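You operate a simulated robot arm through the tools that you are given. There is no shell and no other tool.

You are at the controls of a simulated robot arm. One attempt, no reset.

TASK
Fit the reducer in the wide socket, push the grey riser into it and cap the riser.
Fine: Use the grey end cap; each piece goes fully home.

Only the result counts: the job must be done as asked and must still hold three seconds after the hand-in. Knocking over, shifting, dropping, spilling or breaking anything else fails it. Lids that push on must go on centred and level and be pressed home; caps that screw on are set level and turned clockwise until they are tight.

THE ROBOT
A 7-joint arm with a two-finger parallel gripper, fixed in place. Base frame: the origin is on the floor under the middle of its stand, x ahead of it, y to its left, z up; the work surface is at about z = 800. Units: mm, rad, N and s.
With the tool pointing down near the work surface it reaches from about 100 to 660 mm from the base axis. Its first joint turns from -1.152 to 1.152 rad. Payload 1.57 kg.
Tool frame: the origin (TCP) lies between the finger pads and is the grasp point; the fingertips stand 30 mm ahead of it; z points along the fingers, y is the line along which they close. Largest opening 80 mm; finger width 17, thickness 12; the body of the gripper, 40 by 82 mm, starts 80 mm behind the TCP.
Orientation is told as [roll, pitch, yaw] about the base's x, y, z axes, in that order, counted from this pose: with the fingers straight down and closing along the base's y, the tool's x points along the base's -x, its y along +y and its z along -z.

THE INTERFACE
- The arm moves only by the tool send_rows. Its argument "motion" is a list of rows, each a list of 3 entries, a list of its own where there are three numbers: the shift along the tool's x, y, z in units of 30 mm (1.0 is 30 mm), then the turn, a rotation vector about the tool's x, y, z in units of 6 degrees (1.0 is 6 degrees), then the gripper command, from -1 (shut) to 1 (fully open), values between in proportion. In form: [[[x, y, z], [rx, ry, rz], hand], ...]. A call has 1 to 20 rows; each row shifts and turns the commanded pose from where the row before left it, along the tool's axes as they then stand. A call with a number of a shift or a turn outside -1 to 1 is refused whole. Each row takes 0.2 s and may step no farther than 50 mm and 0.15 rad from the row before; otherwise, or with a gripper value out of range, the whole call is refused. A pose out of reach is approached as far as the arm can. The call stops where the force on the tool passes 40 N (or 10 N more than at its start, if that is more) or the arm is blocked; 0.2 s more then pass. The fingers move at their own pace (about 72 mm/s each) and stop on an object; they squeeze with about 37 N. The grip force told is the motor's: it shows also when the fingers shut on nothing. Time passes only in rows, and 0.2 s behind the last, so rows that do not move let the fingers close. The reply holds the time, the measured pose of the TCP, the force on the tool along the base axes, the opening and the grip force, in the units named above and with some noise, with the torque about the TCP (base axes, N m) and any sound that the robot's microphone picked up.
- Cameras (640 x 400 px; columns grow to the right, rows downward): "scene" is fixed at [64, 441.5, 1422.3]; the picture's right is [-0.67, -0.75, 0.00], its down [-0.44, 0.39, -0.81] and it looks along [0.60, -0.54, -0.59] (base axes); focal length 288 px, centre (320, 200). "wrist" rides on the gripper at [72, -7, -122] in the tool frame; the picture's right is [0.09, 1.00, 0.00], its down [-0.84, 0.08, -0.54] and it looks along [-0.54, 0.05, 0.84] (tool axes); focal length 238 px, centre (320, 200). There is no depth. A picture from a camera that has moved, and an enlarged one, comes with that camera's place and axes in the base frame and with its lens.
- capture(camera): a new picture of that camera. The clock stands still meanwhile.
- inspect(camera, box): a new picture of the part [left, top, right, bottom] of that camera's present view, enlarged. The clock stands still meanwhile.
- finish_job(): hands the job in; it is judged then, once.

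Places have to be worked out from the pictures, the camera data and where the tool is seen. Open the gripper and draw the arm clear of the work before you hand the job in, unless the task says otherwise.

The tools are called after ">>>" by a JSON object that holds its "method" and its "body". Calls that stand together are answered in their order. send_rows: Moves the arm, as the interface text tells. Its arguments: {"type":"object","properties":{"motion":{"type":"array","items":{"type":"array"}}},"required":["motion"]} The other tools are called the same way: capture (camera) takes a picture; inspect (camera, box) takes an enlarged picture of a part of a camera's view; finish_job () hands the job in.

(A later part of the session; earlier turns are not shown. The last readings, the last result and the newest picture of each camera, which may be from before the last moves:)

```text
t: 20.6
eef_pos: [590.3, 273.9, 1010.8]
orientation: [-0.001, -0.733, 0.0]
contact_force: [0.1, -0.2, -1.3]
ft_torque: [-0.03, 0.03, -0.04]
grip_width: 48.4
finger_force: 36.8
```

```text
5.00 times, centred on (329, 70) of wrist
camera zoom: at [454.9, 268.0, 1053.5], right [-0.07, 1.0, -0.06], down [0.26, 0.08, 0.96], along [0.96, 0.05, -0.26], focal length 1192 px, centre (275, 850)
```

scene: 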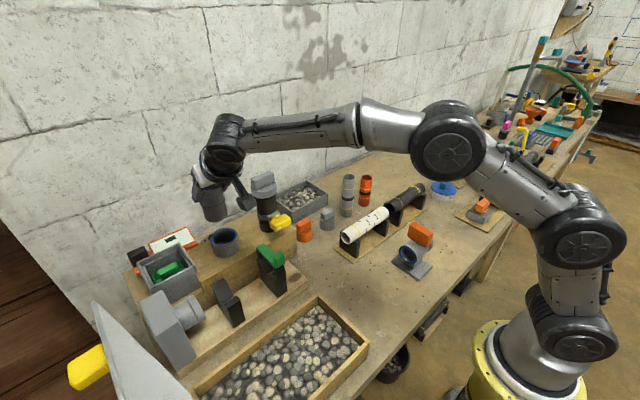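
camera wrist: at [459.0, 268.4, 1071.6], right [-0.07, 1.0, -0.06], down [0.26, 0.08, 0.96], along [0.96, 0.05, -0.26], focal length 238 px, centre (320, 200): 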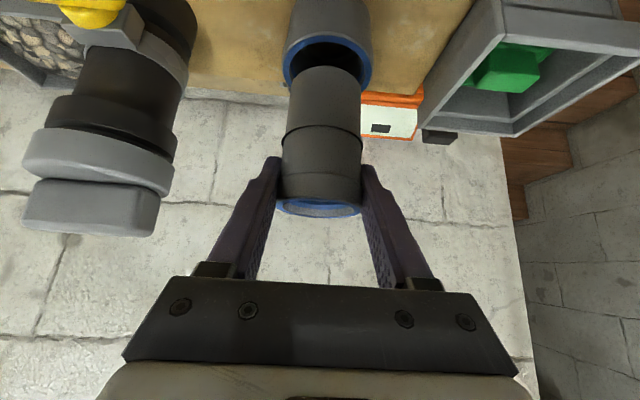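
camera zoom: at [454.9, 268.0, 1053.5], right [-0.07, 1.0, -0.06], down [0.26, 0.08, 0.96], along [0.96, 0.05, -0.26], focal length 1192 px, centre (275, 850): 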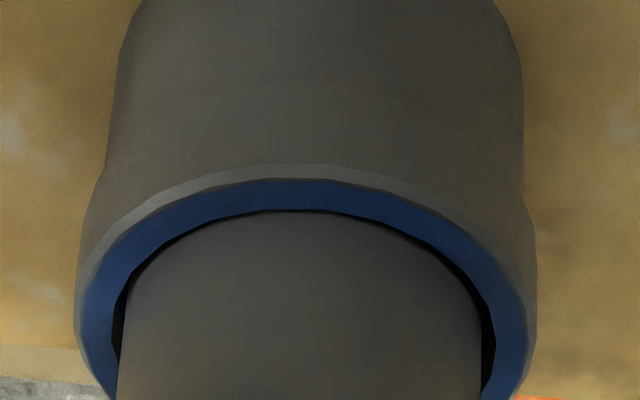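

The spigot has entered the bore with no contact force. It is slightly near the −x side, so I trim +0.5 mm x and +0.25 mm y and continue down 15 mm.

>>> {"method": "send_rows", "body": {"motion": [[[-0.0124, 0.008, 0.0111], [0, 0, 0], -1], [[0.0669, 0, 0.0743], [0, 0, 0], -1], [[0.0669, 0, 0.0743], [0, 0, 0], -1], [[0.0669, 0, 0.0743], [0, 0, 0], -1], [[0.0669, 0, 0.0743], [0, 0, 0], -1], [[0.0669, 0, 0.0743], [0, 0, 0], -1]]}}

>>> {"method": "inspect", "body": {"camera": "wrist", "box": [257, 30, 401, 120]}}

>>> {"method": "inspect", "body": {"camera": "scene", "box": [201, 212, 257, 247]}}

```text
t: 22.0
eef_pos: [591.4, 274.8, 997.7]
orientation: [0.0, -0.735, 0.003]
contact_force: [0.0, -1.2, 6.0]
ft_torque: [0.0, -0.04, 0.02]
grip_width: 48.5
finger_force: 37.0
```

```text
4.44 times, centred on (329, 75) of wrist
camera zoom: at [455.1, 268.2, 1038.7], right [-0.07, 1.0, -0.06], down [0.26, 0.08, 0.96], along [0.96, 0.05, -0.26], focal length 1059 px, centre (280, 756)
```

zoom: 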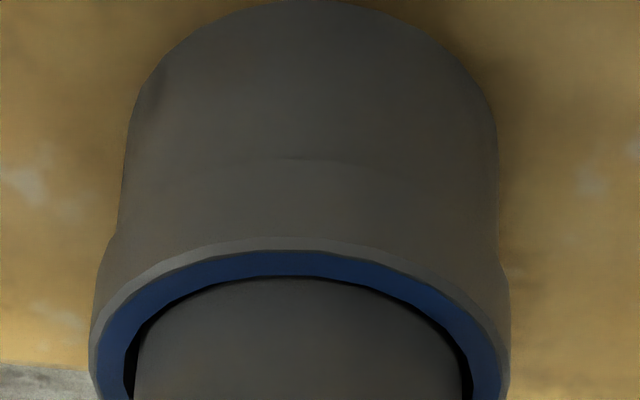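

```text
11.43 times, centred on (229, 230) of scene
camera zoom: at [63.8, 441.4, 1422.3], right [-0.67, -0.75, 0.0], down [-0.44, 0.39, -0.81], along [0.6, -0.54, -0.59], focal length 3293 px, centre (1360, -137)
```

zoom: 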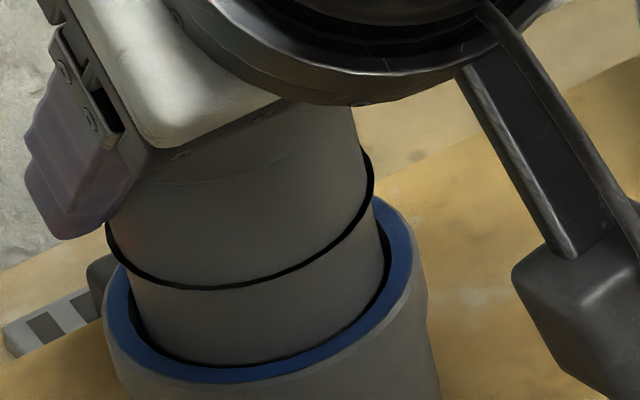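

About 20 mm deep with only 6 N of resistance, which is sliding or seal friction. I keep pressing down in small steps.

>>> {"method": "send_rows", "body": {"motion": [[[0.0669, 0, 0.0743], [0, 0, 0], -1], [[0.0669, 0, 0.0743], [0, 0, 0], -1], [[0.0669, 0, 0.0743], [0, 0, 0], -1], [[0.0669, 0, 0.0743], [0, 0, 0], -1], [[0.0669, 0, 0.0743], [0, 0, 0], -1]]}}

>>> {"method": "inspect", "body": {"camera": "wrist", "box": [257, 50, 401, 140]}}

>>> {"method": "inspect", "body": {"camera": "scene", "box": [201, 212, 257, 247]}}

```text
t: 23.2
eef_pos: [590.9, 275.8, 982.2]
orientation: [0.001, -0.734, 0.0]
contact_force: [-0.9, 0.3, 7.3]
ft_torque: [-0.05, 0.05, 0.02]
grip_width: 48.6
finger_force: 36.4
```

```text
4.44 times, centred on (329, 95) of wrist
camera zoom: at [455.6, 268.1, 1024.2], right [-0.07, 1.0, -0.06], down [0.26, 0.08, 0.96], along [0.96, 0.05, -0.26], focal length 1059 px, centre (280, 667)
```

zoom: 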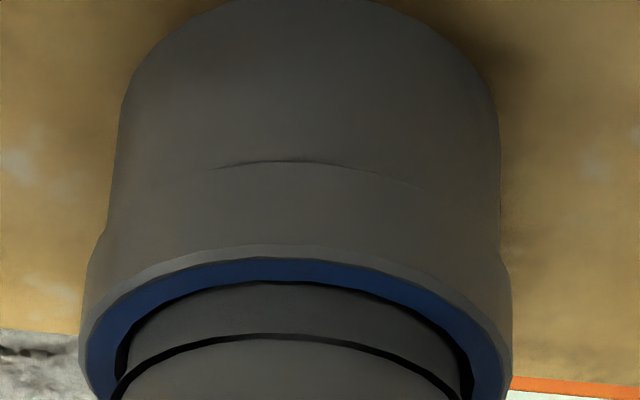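

```text
11.43 times, centred on (229, 230) of scene
camera zoom: at [63.8, 441.4, 1422.3], right [-0.67, -0.75, 0.0], down [-0.44, 0.39, -0.81], along [0.6, -0.54, -0.59], focal length 3293 px, centre (1360, -137)
```

zoom: 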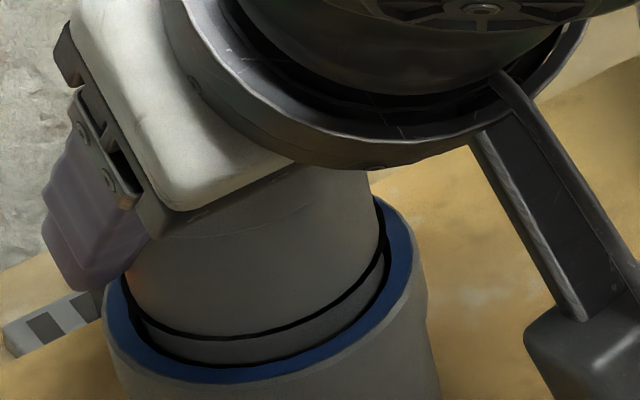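

The black ring is about 5 mm above the rim and the fingers still clear it. I continue in 2 mm steps until it bottoms out.

>>> {"method": "send_rows", "body": {"motion": [[[0.0446, 0, 0.0495], [0, 0, 0], -1], [[0.0446, 0, 0.0495], [0, 0, 0], -1], [[0.0446, 0, 0.0495], [0, 0, 0], -1], [[0.0446, 0, 0.0495], [0, 0, 0], -1]]}}

>>> {"method": "inspect", "body": {"camera": "wrist", "box": [257, 50, 401, 140]}}

>>> {"method": "inspect", "body": {"camera": "scene", "box": [201, 212, 257, 247]}}

```text
t: 24.2
eef_pos: [592.0, 275.1, 981.0]
orientation: [0.008, -0.745, -0.004]
contact_force: [-2.7, -5.2, 26.1]
ft_torque: [-0.41, -0.01, 0.01]
grip_width: 48.4
finger_force: 36.9
```

```text
4.44 times, centred on (329, 95) of wrist
camera zoom: at [456.3, 268.2, 1021.5], right [-0.07, 1.0, -0.06], down [0.25, 0.07, 0.97], along [0.97, 0.05, -0.25], focal length 1059 px, centre (280, 667)
```

zoom: 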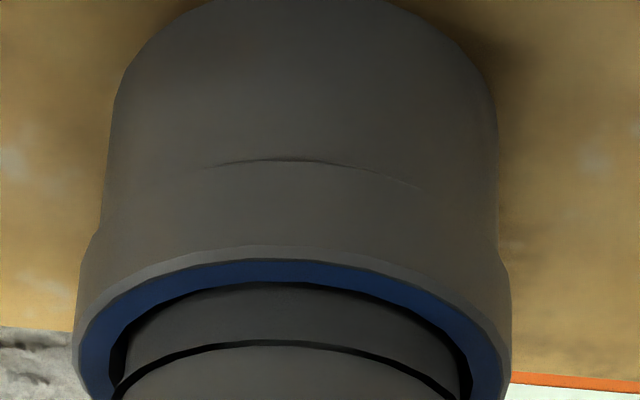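

```text
11.43 times, centred on (229, 230) of scene
camera zoom: at [63.4, 441.1, 1422.4], right [-0.67, -0.75, 0.0], down [-0.44, 0.39, -0.81], along [0.6, -0.54, -0.59], focal length 3293 px, centre (1360, -137)
```

zoom: 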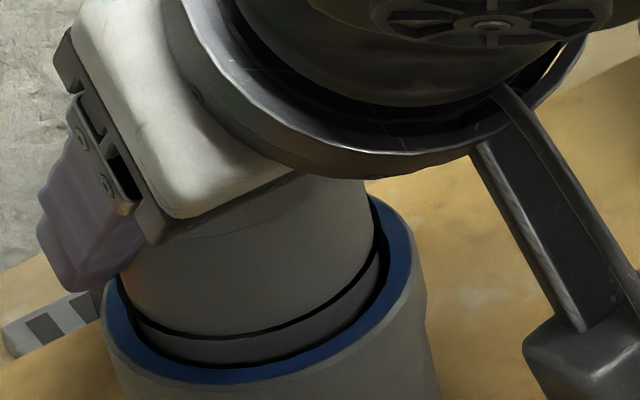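

It is blocked at 26 N with the ring about 4 mm above the rim, and a small lateral reaction shows at the spigot's lower end. I relieve the lateral load and press a little harder to see whether it seats further.

>>> {"method": "send_rows", "body": {"motion": [[[0.017, -0.035, -0.0156], [0, 0, 0], -1], [[0.0335, 0, 0.037], [0, 0, 0], -1], [[0.0335, 0, 0.037], [0, 0, 0], -1]]}}

>>> {"method": "inspect", "body": {"camera": "wrist", "box": [257, 50, 401, 140]}}

```text
t: 25.0
eef_pos: [592.3, 275.5, 980.4]
orientation: [0.01, -0.747, -0.006]
contact_force: [0.0, -4.2, 28.3]
ft_torque: [-0.46, -0.08, -0.02]
grip_width: 48.3
finger_force: 36.8
```

```text
4.44 times, centred on (329, 95) of wrist
camera zoom: at [456.2, 268.0, 1019.8], right [-0.07, 1.0, -0.05], down [0.25, 0.07, 0.97], along [0.97, 0.05, -0.25], focal length 1059 px, centre (280, 667)
```

zoom: 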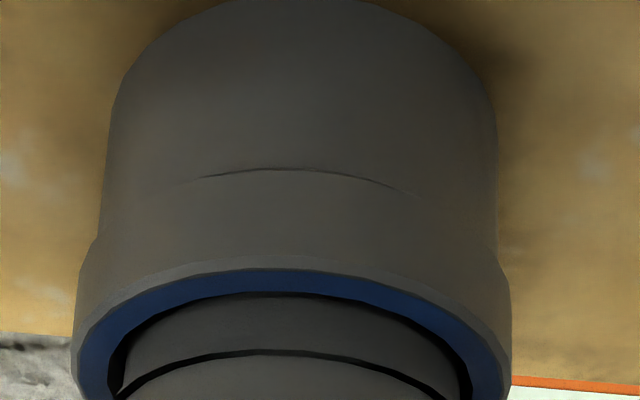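

The reducer no longer moves; the pads only slip on it slightly at 28 N. The insertion depth of about 36 mm matches the shoulder depth seen in the socket, so it is on the shoulder. I unload the push and look at the state before releasing.

>>> {"method": "send_rows", "body": {"motion": [[[-0.08, -0.03, -0.087], [0, 0, 0], -1], [[-0.08, 0, -0.087], [0, 0, 0], -1], [[0, 0, 0], [0, 0, 0], -1]]}}

```text
t: 25.8
eef_pos: [590.4, 275.1, 979.7]
orientation: [0.006, -0.738, -0.003]
contact_force: [2.1, 6.0, 15.3]
ft_torque: [0.32, -0.58, 0.13]
grip_width: 48.4
finger_force: 37.5
```

There are still 15 N vertical and 6 N lateral on the tool. I relieve these further so that opening the fingers does not jolt the piece.

>>> {"method": "send_rows", "body": {"motion": [[[-0.05, 0.018, -0.056], [0, 0, 0], -1], [[0, 0, 0], [0, 0, 0], -1]]}}

```text
t: 26.4
eef_pos: [591.5, 274.6, 980.5]
orientation: [0.003, -0.733, 0.001]
contact_force: [13.9, 7.6, 3.4]
ft_torque: [0.52, -1.1, 0.09]
grip_width: 48.4
finger_force: 37.2
```

The lateral load comes from my earlier sideways trims. I undo most of that (+0.8 mm x, +0.7 mm y) to bring the side forces to zero.

>>> {"method": "send_rows", "body": {"motion": [[[-0.0198, 0.023, 0.0178], [0, 0, 0], -1], [[0, 0, 0], [0, 0, 0], -1]]}}

```text
t: 27.0
eef_pos: [592.1, 275.5, 979.3]
orientation: [0.0, -0.733, 0.002]
contact_force: [11.4, 6.3, 0.3]
ft_torque: [0.43, -0.85, 0.07]
grip_width: 48.4
finger_force: 36.5
```

The remaining side load is small and acts at the spigot tip, and the socket holds the piece. I open the fingers gently in two stages and check how the reducer sits.

>>> {"method": "send_rows", "body": {"motion": [[[0, 0, 0], [0, 0, 0], 0.4], [[0, 0, 0], [0, 0, 0], 0.6], [[0, 0, 0], [0, 0, 0], 0.8]]}}

>>> {"method": "capture", "body": {"camera": "wrist"}}

>>> {"method": "inspect", "body": {"camera": "scene", "box": [185, 190, 265, 240]}}

```text
t: 27.8
eef_pos: [590.1, 273.7, 979.9]
orientation: [-0.001, -0.735, 0.001]
contact_force: [-0.4, 0.2, -0.5]
ft_torque: [0.0, 0.03, -0.03]
grip_width: 71.8
finger_force: 0.1
```

```text
taken
camera wrist: at [455.1, 267.0, 1022.6], right [-0.07, 1.0, -0.06], down [0.26, 0.08, 0.96], along [0.96, 0.05, -0.26], focal length 238 px, centre (320, 200)
```

wrist: 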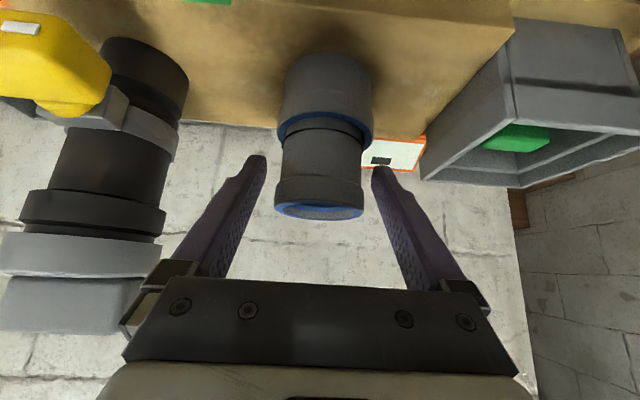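

```text
8.00 times, centred on (225, 215) of scene
camera zoom: at [64.0, 441.5, 1422.3], right [-0.67, -0.75, 0.0], down [-0.44, 0.39, -0.81], along [0.6, -0.54, -0.59], focal length 2305 px, centre (1080, 80)
```

zoom: 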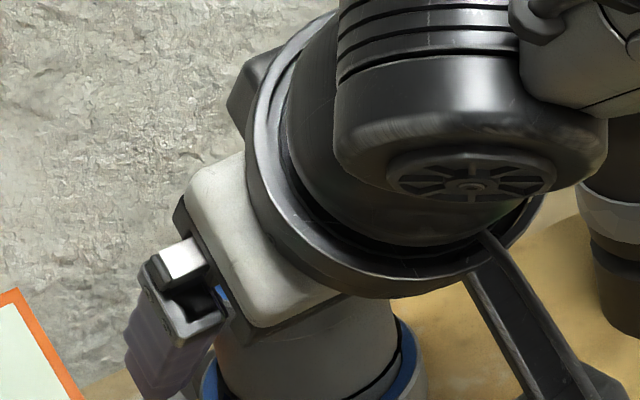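

Forces are zero and the fingers are free. I raise the tool vertically 90 mm and inspect how the reducer sits.

>>> {"method": "send_rows", "body": {"motion": [[[-0.335, 0, -0.37], [0, 0, 0], 0.9], [[-0.669, 0, -0.743], [0, 0, 0], 1], [[-0.669, 0, -0.743], [0, 0, 0], 1], [[-0.335, 0, -0.37], [0, 0, 0], 1]]}}

>>> {"method": "inspect", "body": {"camera": "wrist", "box": [240, 0, 400, 100]}}

>>> {"method": "inspect", "body": {"camera": "scene", "box": [193, 200, 265, 255]}}

```text
t: 28.8
eef_pos: [590.9, 274.9, 1069.8]
orientation: [0.0, -0.733, -0.001]
contact_force: [-0.1, -0.8, 0.4]
ft_torque: [0.01, -0.01, 0.01]
grip_width: 80.0
finger_force: 0.0
```

```text
4.00 times, centred on (320, 50) of wrist
camera zoom: at [456.1, 267.1, 1112.5], right [-0.07, 1.0, -0.06], down [0.26, 0.08, 0.96], along [0.96, 0.05, -0.26], focal length 953 px, centre (320, 800)
```

zoom: 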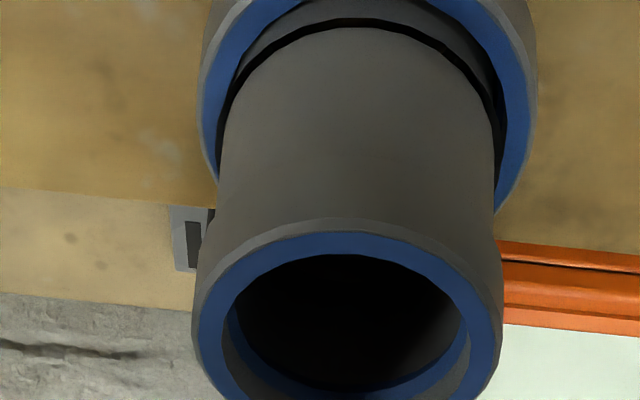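

```text
7.27 times, centred on (229, 228) of scene
camera zoom: at [63.9, 441.5, 1422.3], right [-0.67, -0.75, 0.0], down [-0.44, 0.39, -0.81], along [0.6, -0.54, -0.59], focal length 2096 px, centre (982, 0)
```

zoom: 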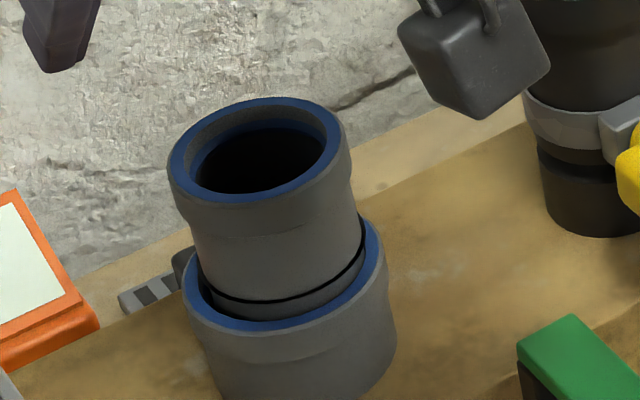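

The reducer stands in the socket with the ring just above the rim. I zoom tightly to check that it is level and really on the shoulder.

>>> {"method": "inspect", "body": {"camera": "scene", "box": [205, 209, 245, 247]}}

>>> {"method": "inspect", "body": {"camera": "wrist", "box": [270, 0, 390, 60]}}

```text
10.53 times, centred on (225, 228) of scene
camera zoom: at [63.9, 441.5, 1422.3], right [-0.67, -0.75, 0.0], down [-0.44, 0.39, -0.81], along [0.6, -0.54, -0.59], focal length 3033 px, centre (1320, -95)
```

zoom: 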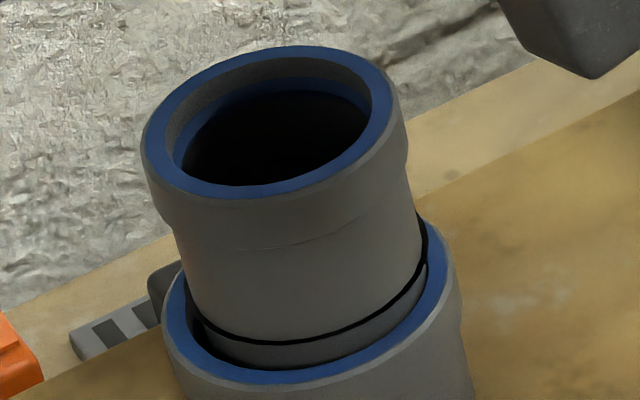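

```text
5.33 times, centred on (330, 30) of wrist
camera zoom: at [456.1, 267.1, 1112.5], right [-0.07, 1.0, -0.06], down [0.26, 0.08, 0.96], along [0.96, 0.05, -0.26], focal length 1271 px, centre (267, 1107)
```

zoom: 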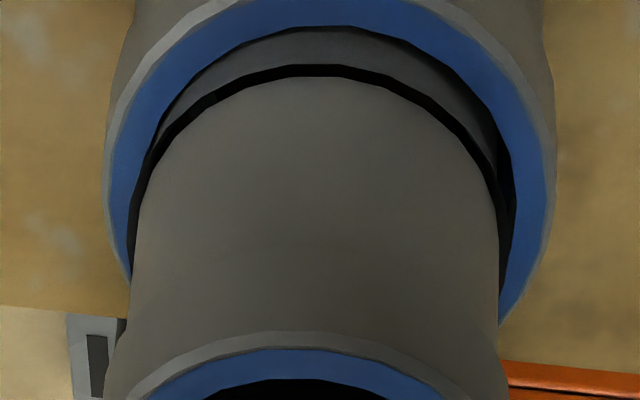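

The reducer may lean slightly toward +x. To measure that reliably I back off and turn the tool straight down, for a steep wrist view of reducer and socket together.

>>> {"method": "send_rows", "body": {"motion": [[[0.229, -0.292, -0.991], [0, 0, 0], 1], [[0.229, -0.292, -0.991], [0, 0, 0], 1], [[0.229, -0.292, -0.991], [0, 0, 0], 1], [[0.229, -0.292, -0.991], [0, 0, 0], 1], [[0, 0, 0], [0, 1, 0], 1], [[0, 0, 0], [0, 1, 0], 1], [[0, 0, 0], [0, 1, 0], 1], [[0, 0, 0], [0, 1, 0], 1], [[0, 0, 0], [0, 1, 0], 1], [[0, 0, 0], [0, 1, 0], 1], [[0, 0, 0], [0, 1, 0], 1]]}}

>>> {"method": "capture", "body": {"camera": "wrist"}}

>>> {"method": "inspect", "body": {"camera": "scene", "box": [205, 209, 245, 247]}}

```text
t: 31.2
eef_pos: [491.4, 239.3, 1141.6]
orientation: [0.0, 0.002, 0.0]
contact_force: [1.4, 0.7, -0.2]
ft_torque: [-0.02, 0.02, -0.02]
grip_width: 79.8
finger_force: 0.2
```

```text
taken
camera wrist: at [418.5, 231.9, 1262.2], right [-0.09, 1.0, 0.0], down [0.84, 0.08, 0.54], along [0.54, 0.05, -0.84], focal length 238 px, centre (320, 200)
```

wrist: 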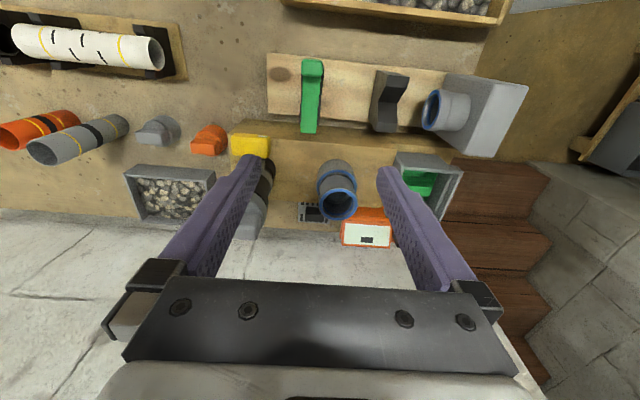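

```text
10.53 times, centred on (225, 228) of scene
camera zoom: at [63.9, 441.4, 1422.3], right [-0.67, -0.75, 0.0], down [-0.44, 0.39, -0.81], along [0.6, -0.54, -0.59], focal length 3033 px, centre (1320, -95)
```

zoom: 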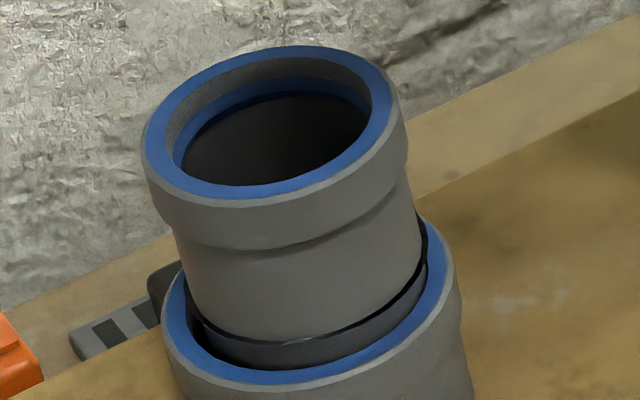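

>>> {"method": "inspect", "body": {"camera": "wrist", "box": [298, 150, 378, 230]}}

>>> {"method": "inspect", "body": {"camera": "scene", "box": [205, 215, 245, 253]}}

```text
5.00 times, centred on (338, 190) of wrist
camera zoom: at [418.5, 231.9, 1262.2], right [-0.09, 1.0, 0.0], down [0.84, 0.08, 0.54], along [0.54, 0.05, -0.84], focal length 1192 px, centre (230, 250)
```

zoom: 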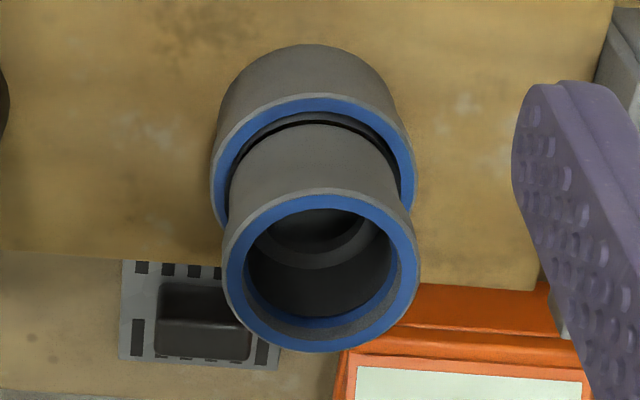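

```text
10.53 times, centred on (225, 234) of scene
camera zoom: at [63.9, 441.4, 1422.3], right [-0.67, -0.75, 0.0], down [-0.44, 0.39, -0.81], along [0.6, -0.54, -0.59], focal length 3033 px, centre (1320, -158)
```

zoom: 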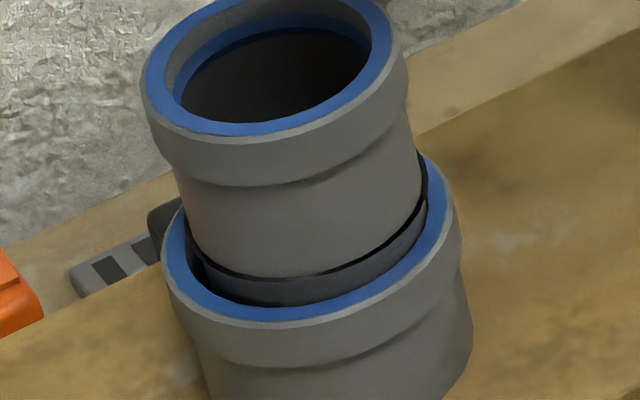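

From this steep view both rays agree: the reducer rim is at about (596.4, 273.3, 992) and the socket rim at about (596.5, 275, 941). So the reducer stands plumb and seated on the shoulder. Next I move over the risers and caps to locate them.

>>> {"method": "send_rows", "body": {"motion": [[[0.03, -1, 0.03], [0, 0, 0], 1], [[0.03, -1, 0.03], [0, 0, 0], 1], [[0.03, -1, 0.03], [0, 0, 0], 1], [[0.03, -1, 0.03], [0, 0, 0], 1], [[0.03, -1, 0.03], [0, 0, 0], 1], [[0.03, -1, 0.03], [0, 0, 0], 1], [[0.03, -1, 0.03], [0, 0, 0], 1], [[0.03, -1, 0.03], [0, 0, 0], 1], [[0.03, -1, 0.03], [0, 0, 0], 1], [[0.03, -1, 0.03], [0, 0, 0], 1], [[0.03, -1, 0.03], [0, 0, 0], 1], [[0, 0, 0], [0, 0, 0], 1]]}}

>>> {"method": "capture", "body": {"camera": "wrist"}}

>>> {"method": "inspect", "body": {"camera": "wrist", "box": [200, 90, 400, 215]}}

>>> {"method": "capture", "body": {"camera": "scene"}}

>>> {"method": "inspect", "body": {"camera": "scene", "box": [290, 165, 390, 250]}}

```text
t: 33.8
eef_pos: [481.6, -92.5, 1130.5]
orientation: [0.0, -0.001, 0.002]
contact_force: [0.6, 0.4, -0.9]
ft_torque: [0.03, 0.03, 0.03]
grip_width: 80.0
finger_force: 0.0
```

```text
taken
camera wrist: at [408.6, -98.6, 1251.8], right [-0.09, 1.0, 0.0], down [0.84, 0.08, 0.54], along [0.54, 0.05, -0.84], focal length 238 px, centre (320, 200)
```

wrist: 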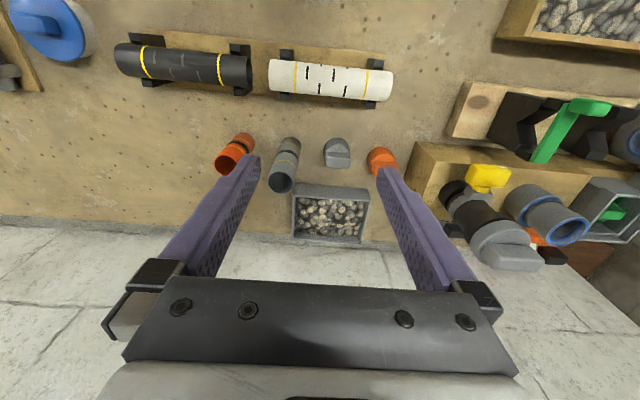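

```text
3.20 times, centred on (300, 152) of wrist
camera zoom: at [408.6, -98.6, 1251.8], right [-0.09, 1.0, 0.0], down [0.84, 0.08, 0.54], along [0.54, 0.05, -0.84], focal length 763 px, centre (384, 352)
```

zoom: 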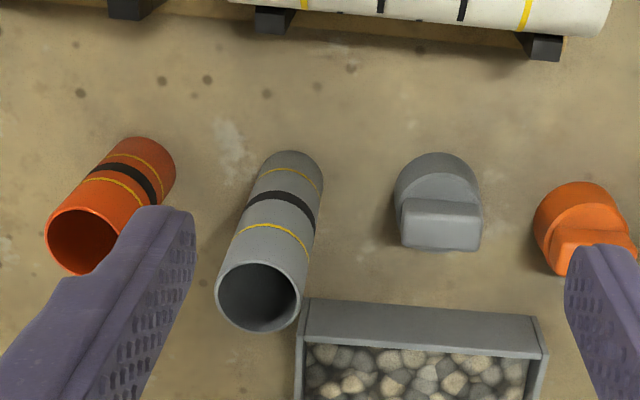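

```text
taken
```

scene: 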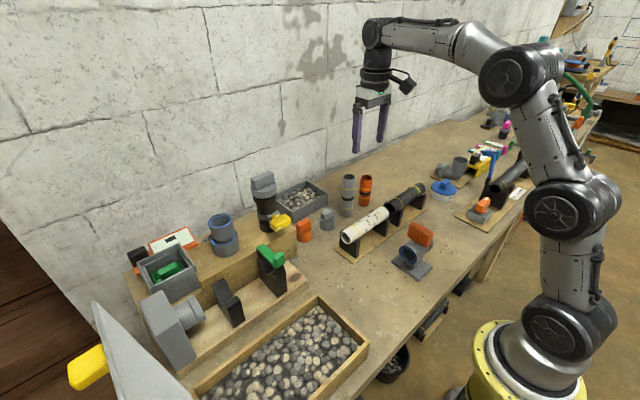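

```text
4.71 times, centred on (340, 208) of scene
camera zoom: at [64.0, 441.5, 1422.3], right [-0.67, -0.75, 0.0], down [-0.44, 0.39, -0.81], along [0.6, -0.54, -0.59], focal length 1356 px, centre (226, 165)
```

zoom: 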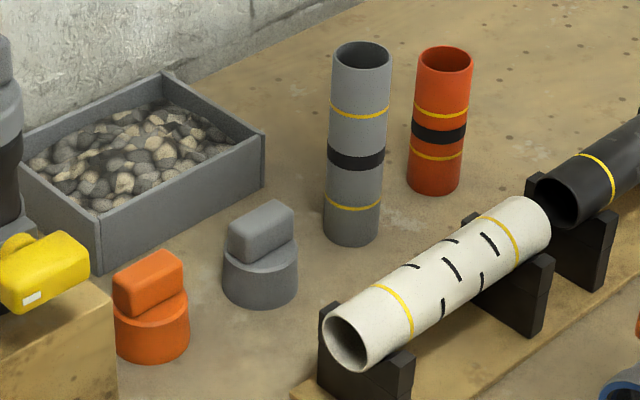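

The grey riser (⌀≈39, about 146 tall) stands at about (579, −140), top near z 946. The grey cap is at about (578, −49). I tilt the tool 42° again and move above the riser.

>>> {"method": "send_rows", "body": {"motion": [[[0, 0, 0], [0, -1, 0], 0.7], [[0, 0, 0], [0, -1, 0], 0.7], [[0, 0, 0], [0, -1, 0], 0.7], [[0, 0, 0], [0, -1, 0], 0.7], [[0, 0, 0], [0, -1, 0], 0.7], [[0, 0, 0], [0, -1, 0], 0.7], [[0, 0, 0], [0, -1, 0], 0.7], [[0.025, -0.317, 0.964], [0, 0, 0], 0.7], [[0.025, -0.317, 0.964], [0, 0, 0], 0.7], [[0.025, -0.317, 0.964], [0, 0, 0], 0.7], [[0.025, -0.317, 0.964], [0, 0, 0], 0.7], [[0.025, -0.317, 0.964], [0, 0, 0], 0.7], [[0, 0, 0], [0, 0, 0], 0.7]]}}

>>> {"method": "capture", "body": {"camera": "wrist"}}

>>> {"method": "inspect", "body": {"camera": "scene", "box": [290, 130, 430, 240]}}

```text
t: 36.6
eef_pos: [576.6, -140.1, 1018.9]
orientation: [-0.002, -0.735, 0.001]
contact_force: [0.0, 0.2, 0.2]
ft_torque: [-0.01, 0.01, 0.01]
grip_width: 68.2
finger_force: 0.0
```

```text
taken
camera wrist: at [440.0, -145.9, 1060.5], right [-0.07, 1.0, -0.06], down [0.26, 0.08, 0.96], along [0.96, 0.05, -0.26], focal length 238 px, centre (320, 200)
```

wrist: 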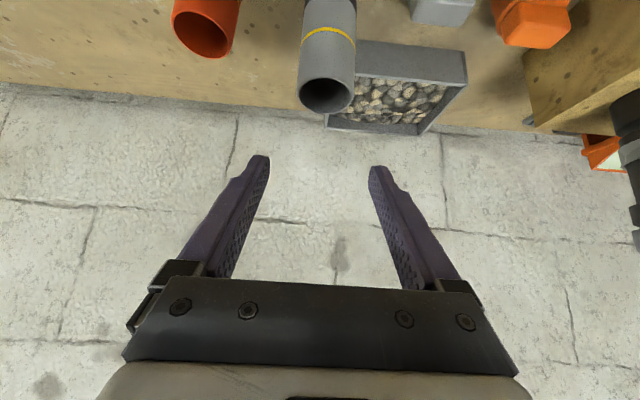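

```text
3.64 times, centred on (360, 185) of scene
camera zoom: at [64.0, 441.5, 1422.3], right [-0.67, -0.75, 0.0], down [-0.44, 0.39, -0.81], along [0.6, -0.54, -0.59], focal length 1048 px, centre (174, 254)
```

zoom: 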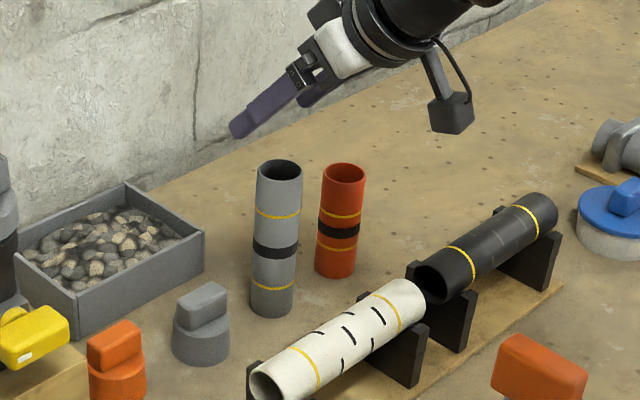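

The riser is aligned with the fingers to within 1 mm. I descend so the pads surround its upper part at z ≈ 905.

>>> {"method": "send_rows", "body": {"motion": [[[0.4957, 0.0067, 0.54], [0, 0, 0], 0.7], [[0.4957, 0.0067, 0.54], [0, 0, 0], 0.7], [[0.4957, 0.0067, 0.54], [0, 0, 0], 0.7], [[0.4957, 0.0067, 0.54], [0, 0, 0], 0.7], [[0.4957, 0.0067, 0.54], [0, 0, 0], 0.7], [[0, 0, 0], [0, 0, 0], 0.7]]}}

>>> {"method": "capture", "body": {"camera": "wrist"}}

>>> {"method": "inspect", "body": {"camera": "scene", "box": [290, 130, 430, 240]}}

```text
t: 38.0
eef_pos: [574.2, -136.5, 908.5]
orientation: [-0.001, -0.732, 0.002]
contact_force: [0.6, 0.5, 0.6]
ft_torque: [0.0, 0.0, 0.01]
grip_width: 67.9
finger_force: 0.1
```

```text
taken
camera wrist: at [438.8, -143.7, 951.5], right [-0.07, 1.0, -0.06], down [0.26, 0.08, 0.96], along [0.96, 0.05, -0.26], focal length 238 px, centre (320, 200)
```

wrist: 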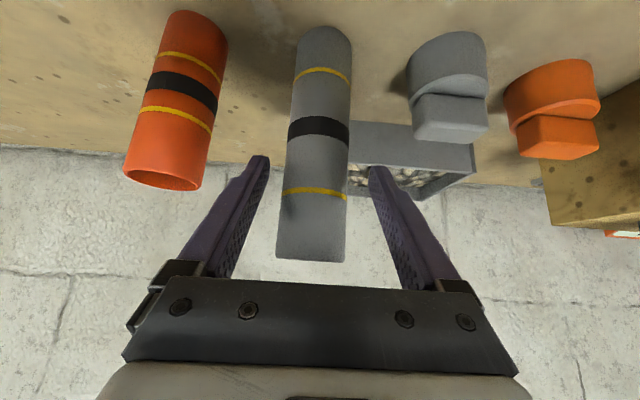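

```text
3.64 times, centred on (360, 185) of scene
camera zoom: at [64.0, 441.5, 1422.3], right [-0.67, -0.75, 0.0], down [-0.44, 0.39, -0.81], along [0.6, -0.54, -0.59], focal length 1048 px, centre (174, 254)
```

zoom: 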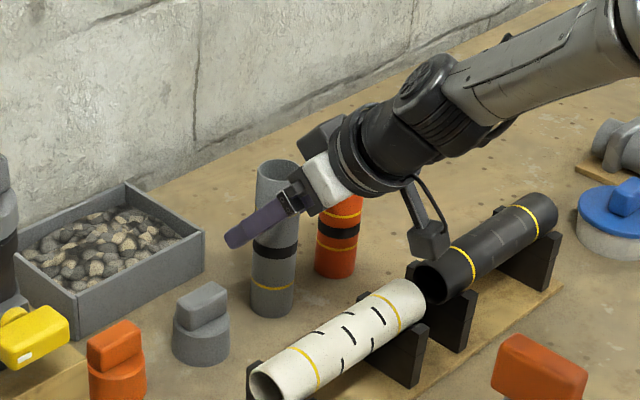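

The riser is centred within about 2 mm and nothing else is touched. I shift −2 mm in y and close the fingers.

>>> {"method": "send_rows", "body": {"motion": [[[0, -0.07, 0], [0, 0, 0], 0.7], [[0, 0, 0], [0, 0, 0], -1], [[0, 0, 0], [0, 0, 0], -1], [[0, 0, 0], [0, 0, 0], -1], [[0, 0, 0], [0, 0, 0], -1]]}}

>>> {"method": "inspect", "body": {"camera": "wrist", "box": [240, 0, 400, 280]}}

```text
t: 39.2
eef_pos: [575.1, -139.8, 911.2]
orientation: [0.001, -0.734, -0.001]
contact_force: [0.4, -1.3, 1.2]
ft_torque: [-0.04, 0.05, -0.02]
grip_width: 38.6
finger_force: 37.2
```

```text
1.43 times, centred on (320, 140) of wrist
camera zoom: at [438.7, -146.3, 952.3], right [-0.07, 1.0, -0.06], down [0.26, 0.08, 0.96], along [0.96, 0.05, -0.26], focal length 340 px, centre (320, 286)
```

zoom: 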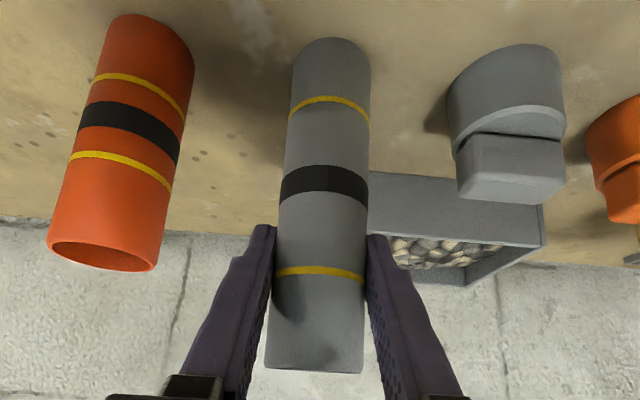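

The riser is held (38.6 mm wide, 37 N). I lift it 210 mm, draw back in x to pass clear of the valve post, and check how it hangs.

>>> {"method": "send_rows", "body": {"motion": [[[-0.167, 0, -0.186], [0, 0, 0], -1], [[-0.5, 0, -0.556], [0, 0, 0], -1], [[-0.669, 0, -0.743], [0, 0, 0], -1], [[-0.669, 0, -0.743], [0, 0, 0], -1], [[-0.669, 0, -0.743], [0, 0, 0], -1], [[-0.669, 0, -0.743], [0, 0, 0], -1], [[-0.669, 0, -0.743], [0, 0, 0], -1], [[-0.669, 0, -0.743], [0, 0, 0], -1], [[0.644, 0, -0.58], [0, 0, 0], -1], [[0.644, 0, -0.58], [0, 0, 0], -1], [[0.644, 0, -0.58], [0, 0, 0], -1], [[0.644, 0, -0.58], [0, 0, 0], -1]]}}

>>> {"method": "inspect", "body": {"camera": "wrist", "box": [240, 0, 400, 280]}}

>>> {"method": "capture", "body": {"camera": "scene"}}

```text
t: 41.8
eef_pos: [469.7, -139.6, 1120.7]
orientation: [-0.001, -0.733, -0.002]
contact_force: [-0.7, -0.1, -0.1]
ft_torque: [0.04, -0.02, 0.0]
grip_width: 38.4
finger_force: 36.8
```

```text
1.43 times, centred on (320, 140) of wrist
camera zoom: at [334.1, -146.7, 1162.6], right [-0.07, 1.0, -0.06], down [0.26, 0.08, 0.96], along [0.96, 0.05, -0.26], focal length 340 px, centre (320, 286)
```

zoom: 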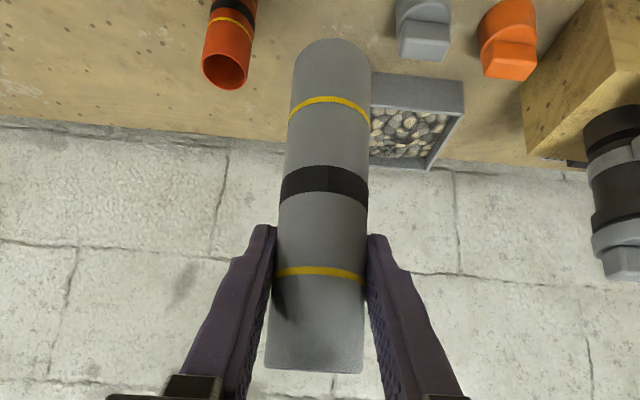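

```text
taken
```

scene: 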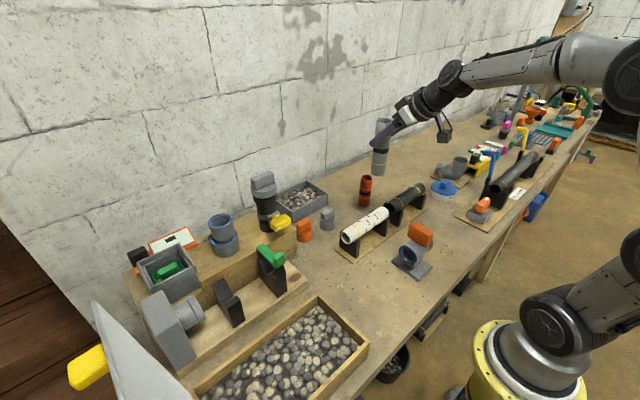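

The riser hangs plumb with its bottom near z 1010. I traverse in y at x ≈ 470, then go partly forward toward the reducer.

>>> {"method": "send_rows", "body": {"motion": [[[-0.0134, 0.985, -0.0149], [0, 0, 0], -1], [[-0.0134, 0.985, -0.0149], [0, 0, 0], -1], [[-0.0134, 0.985, -0.0149], [0, 0, 0], -1], [[-0.0134, 0.985, -0.0149], [0, 0, 0], -1], [[-0.0134, 0.985, -0.0149], [0, 0, 0], -1], [[-0.0134, 0.985, -0.0149], [0, 0, 0], -1], [[-0.0134, 0.985, -0.0149], [0, 0, 0], -1], [[-0.0134, 0.985, -0.0149], [0, 0, 0], -1], [[-0.0134, 0.985, -0.0149], [0, 0, 0], -1], [[-0.0134, 0.985, -0.0149], [0, 0, 0], -1], [[-0.0134, 0.985, -0.0149], [0, 0, 0], -1], [[-0.0134, 0.985, -0.0149], [0, 0, 0], -1], [[-0.0134, 0.985, -0.0149], [0, 0, 0], -1], [[-0.0134, 0.985, -0.0149], [0, 0, 0], -1], [[-0.545, 0, 0.4906], [0, 0, 0], -1], [[-0.545, 0, 0.4906], [0, 0, 0], -1], [[-0.545, 0, 0.4906], [0, 0, 0], -1], [[-0.545, 0, 0.4906], [0, 0, 0], -1], [[0, 0, 0], [0, 0, 0], -1]]}}

>>> {"method": "capture", "body": {"camera": "wrist"}}

>>> {"method": "inspect", "body": {"camera": "scene", "box": [180, 140, 280, 250]}}

```text
t: 45.8
eef_pos: [558.7, 273.5, 1128.3]
orientation: [0.0, -0.732, 0.0]
contact_force: [-0.1, -0.4, -0.4]
ft_torque: [0.04, 0.0, 0.0]
grip_width: 38.6
finger_force: 37.3
```

```text
taken
camera wrist: at [423.4, 266.8, 1169.5], right [-0.07, 1.0, -0.06], down [0.26, 0.08, 0.96], along [0.96, 0.05, -0.26], focal length 238 px, centre (320, 200)
```

wrist: 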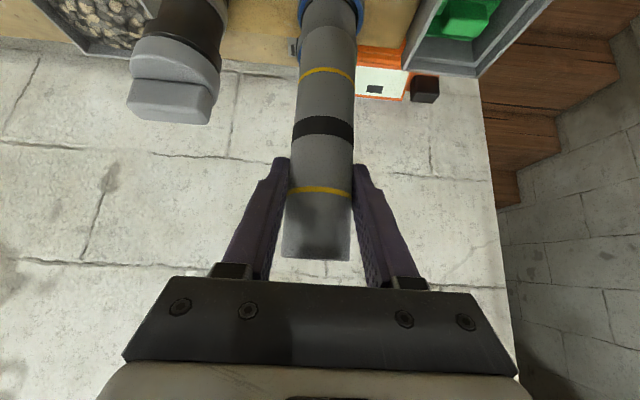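

```text
3.64 times, centred on (230, 195) of scene
camera zoom: at [64.0, 441.5, 1422.3], right [-0.67, -0.75, 0.0], down [-0.44, 0.39, -0.81], along [0.6, -0.54, -0.59], focal length 1048 px, centre (647, 218)
```

zoom: 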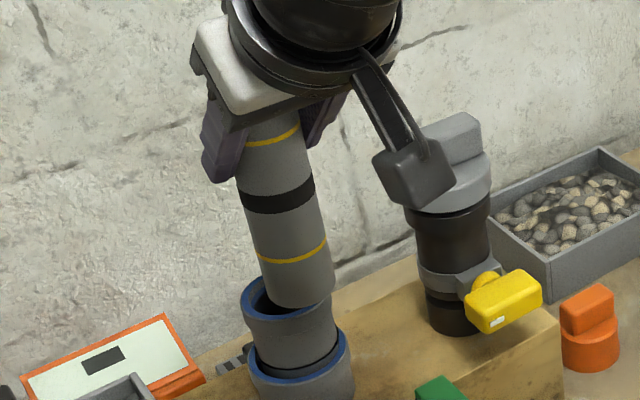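

I move forward the remaining ~32 mm to place the riser above the reducer's bell and measure the alignment.

>>> {"method": "send_rows", "body": {"motion": [[[-0.396, 0, 0.357], [0, 0, 0], -1], [[-0.396, 0, 0.357], [0, 0, 0], -1], [[0, 0, 0], [0, 0, 0], -1]]}}

>>> {"method": "inspect", "body": {"camera": "wrist", "box": [256, 0, 400, 90]}}

>>> {"method": "inspect", "body": {"camera": "scene", "box": [193, 188, 257, 228]}}

```text
t: 46.6
eef_pos: [591.2, 274.7, 1127.1]
orientation: [0.002, -0.734, 0.0]
contact_force: [-0.1, 0.6, 0.4]
ft_torque: [0.02, -0.03, 0.01]
grip_width: 38.7
finger_force: 37.1
```

```text
4.44 times, centred on (328, 45) of wrist
camera zoom: at [455.8, 267.4, 1169.0], right [-0.07, 1.0, -0.06], down [0.26, 0.08, 0.96], along [0.96, 0.05, -0.26], focal length 1059 px, centre (284, 889)
```

zoom: 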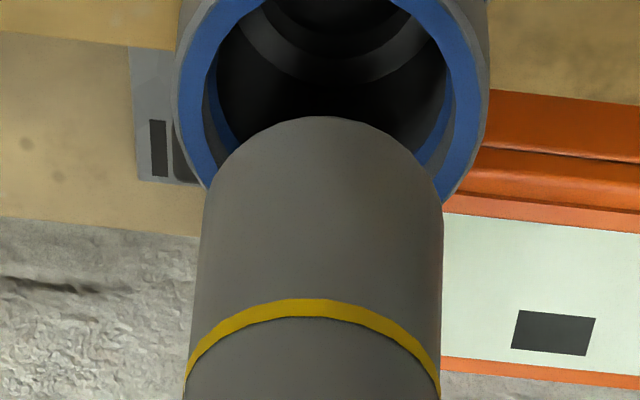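

```text
10.00 times, centred on (225, 208) of scene
camera zoom: at [64.0, 441.5, 1422.3], right [-0.67, -0.75, 0.0], down [-0.44, 0.39, -0.81], along [0.6, -0.54, -0.59], focal length 2882 px, centre (1270, 120)
```

zoom: 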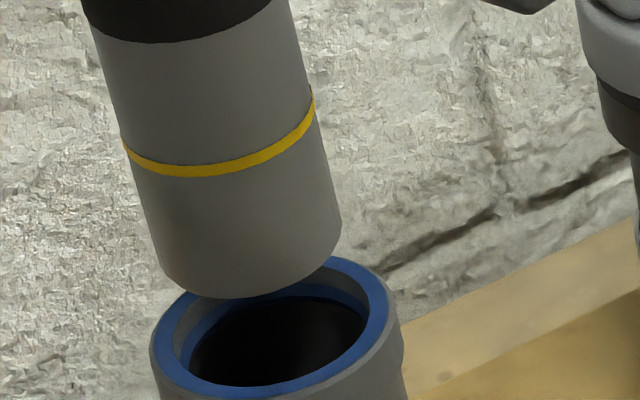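

Y alignment is within about 0.1 mm. The scene rays put the riser roughly 2–3 mm too far in +x and about 22 mm above the rim. I trim −1.5 mm in x, lower 14 mm, and measure again.

>>> {"method": "send_rows", "body": {"motion": [[[0.1745, 0, 0.1565], [0, 0, 0], -1], [[0.1745, 0, 0.1565], [0, 0, 0], -1], [[0, 0, 0], [0, 0, 0], -1]]}}

>>> {"method": "inspect", "body": {"camera": "wrist", "box": [264, 0, 392, 80]}}

>>> {"method": "inspect", "body": {"camera": "scene", "box": [193, 198, 257, 238]}}

```text
t: 47.4
eef_pos: [590.3, 274.8, 1114.5]
orientation: [0.002, -0.733, -0.002]
contact_force: [0.1, 0.1, -1.0]
ft_torque: [0.03, 0.01, -0.01]
grip_width: 38.6
finger_force: 37.3
```

```text
5.00 times, centred on (328, 40) of wrist
camera zoom: at [453.4, 268.5, 1156.1], right [-0.07, 1.0, -0.06], down [0.26, 0.08, 0.96], along [0.96, 0.05, -0.26], focal length 1192 px, centre (280, 1000)
```

zoom: 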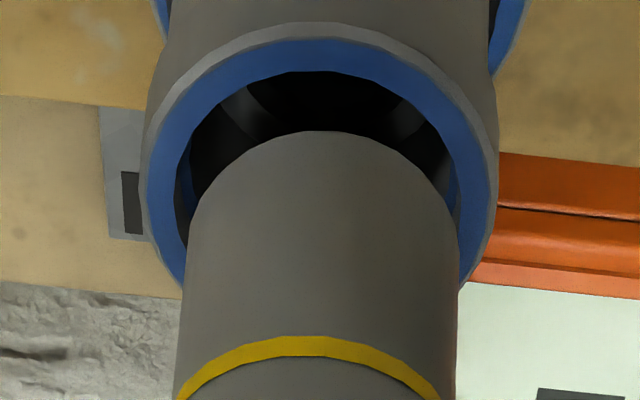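

```text
10.00 times, centred on (225, 218) of scene
camera zoom: at [64.0, 441.5, 1422.3], right [-0.67, -0.75, 0.0], down [-0.44, 0.39, -0.81], along [0.6, -0.54, -0.59], focal length 2882 px, centre (1270, 20)
```

zoom: 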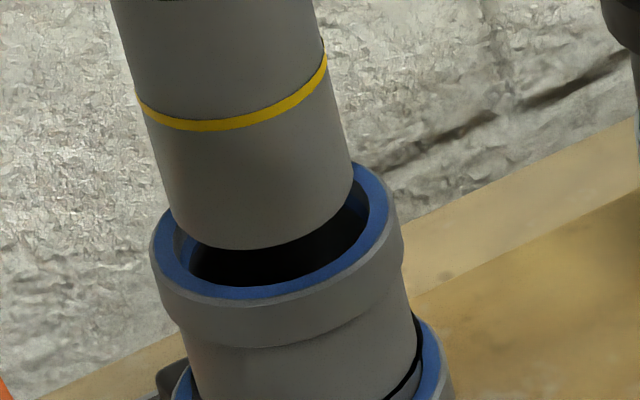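

The scene suggests the riser is about +1 mm in x and +0.3 mm in y, some 8 mm above the rim. I trim that and lower 5 mm more.

>>> {"method": "send_rows", "body": {"motion": [[[0.129, -0.01, 0.108], [0, 0, 0], -1], [[0, 0, 0], [0, 0, 0], -1]]}}

>>> {"method": "inspect", "body": {"camera": "wrist", "box": [264, 0, 392, 80]}}

>>> {"method": "inspect", "body": {"camera": "scene", "box": [199, 205, 247, 235]}}

```text
t: 48.0
eef_pos: [588.8, 274.5, 1109.5]
orientation: [0.0, -0.731, 0.0]
contact_force: [0.4, -1.1, -0.7]
ft_torque: [0.04, 0.0, -0.01]
grip_width: 38.6
finger_force: 36.8
```

```text
5.00 times, centred on (328, 40) of wrist
camera zoom: at [452.8, 267.9, 1151.2], right [-0.07, 1.0, -0.06], down [0.26, 0.08, 0.96], along [0.96, 0.05, -0.26], focal length 1192 px, centre (280, 1000)
```

zoom: 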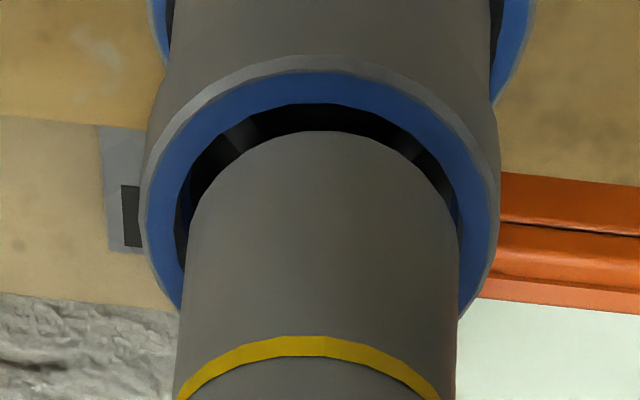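

```text
13.33 times, centred on (223, 220) of scene
camera zoom: at [64.0, 441.5, 1422.3], right [-0.67, -0.75, 0.0], down [-0.44, 0.39, -0.81], along [0.6, -0.54, -0.59], focal length 3842 px, centre (1613, -67)
```

zoom: 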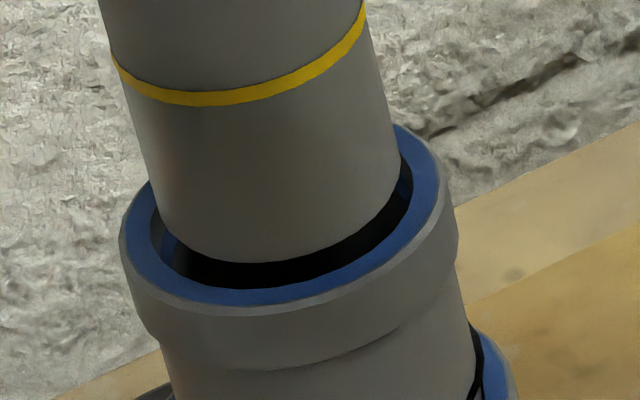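

Now the readings agree: the riser is about 1.5 mm short in x, 0.5 mm too far in +y, and about 6 mm above the rim. I trim these and lower 3.5 mm.

>>> {"method": "send_rows", "body": {"motion": [[[0.0459, -0.0167, 0.1157], [0, 0, 0], -1], [[0, 0, 0], [0, 0, 0], -1]]}}

>>> {"method": "inspect", "body": {"camera": "wrist", "box": [264, 0, 392, 80]}}

>>> {"method": "inspect", "body": {"camera": "scene", "box": [199, 205, 247, 235]}}

```text
t: 48.6
eef_pos: [589.7, 274.8, 1106.3]
orientation: [0.001, -0.732, 0.0]
contact_force: [0.1, -0.5, -1.2]
ft_torque: [0.01, 0.0, 0.01]
grip_width: 38.8
finger_force: 37.4
```

```text
5.00 times, centred on (328, 40) of wrist
camera zoom: at [454.3, 266.7, 1147.4], right [-0.07, 1.0, -0.06], down [0.26, 0.08, 0.96], along [0.96, 0.05, -0.26], focal length 1192 px, centre (280, 1000)
```

zoom: 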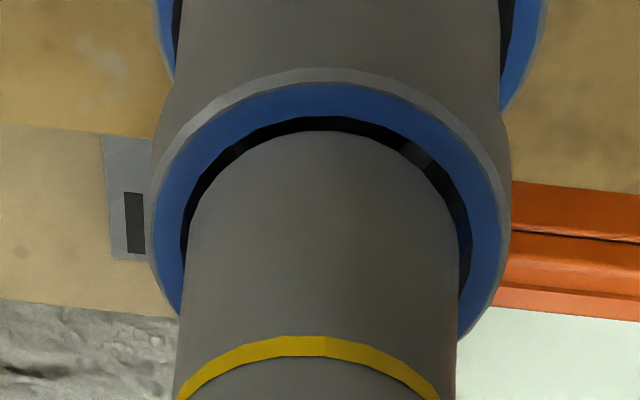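

```text
13.33 times, centred on (223, 220) of scene
camera zoom: at [64.0, 441.5, 1422.3], right [-0.67, -0.75, 0.0], down [-0.44, 0.39, -0.81], along [0.6, -0.54, -0.59], focal length 3842 px, centre (1613, -67)
```

zoom: 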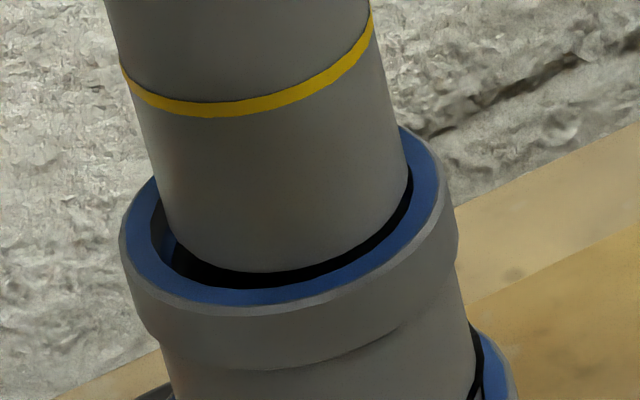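

The riser is now slightly to −y and short in x. I trim +1.2 mm x and +0.4 mm y and lower 2 mm.

>>> {"method": "send_rows", "body": {"motion": [[[0.015, 0.0133, 0.0763], [0, 0, 0], -1], [[0, 0, 0], [0, 0, 0], -1]]}}

>>> {"method": "inspect", "body": {"camera": "wrist", "box": [264, 0, 392, 80]}}

>>> {"method": "inspect", "body": {"camera": "scene", "box": [199, 205, 247, 235]}}

```text
t: 49.2
eef_pos: [592.4, 273.8, 1103.4]
orientation: [0.001, -0.732, 0.0]
contact_force: [-0.4, 1.0, -0.7]
ft_torque: [-0.04, 0.01, 0.01]
grip_width: 38.7
finger_force: 37.0
```

```text
5.00 times, centred on (328, 40) of wrist
camera zoom: at [455.7, 267.4, 1145.7], right [-0.07, 1.0, -0.06], down [0.26, 0.08, 0.96], along [0.96, 0.05, -0.26], focal length 1192 px, centre (280, 1000)
```

zoom: 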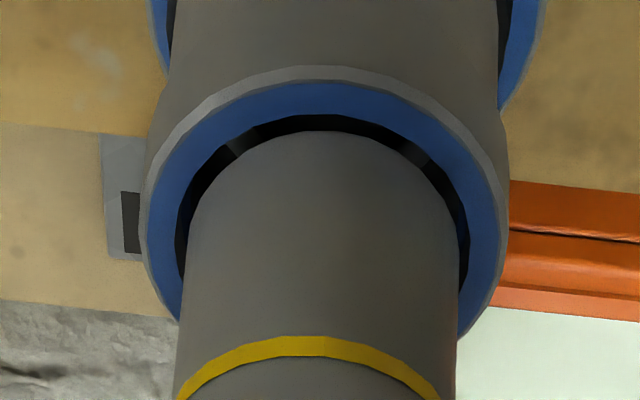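

```text
13.33 times, centred on (223, 220) of scene
camera zoom: at [64.0, 441.5, 1422.3], right [-0.67, -0.75, 0.0], down [-0.44, 0.39, -0.81], along [0.6, -0.54, -0.59], focal length 3842 px, centre (1613, -67)
```

zoom: 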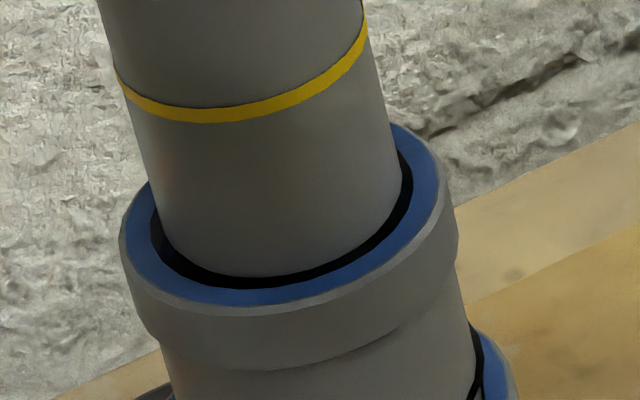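

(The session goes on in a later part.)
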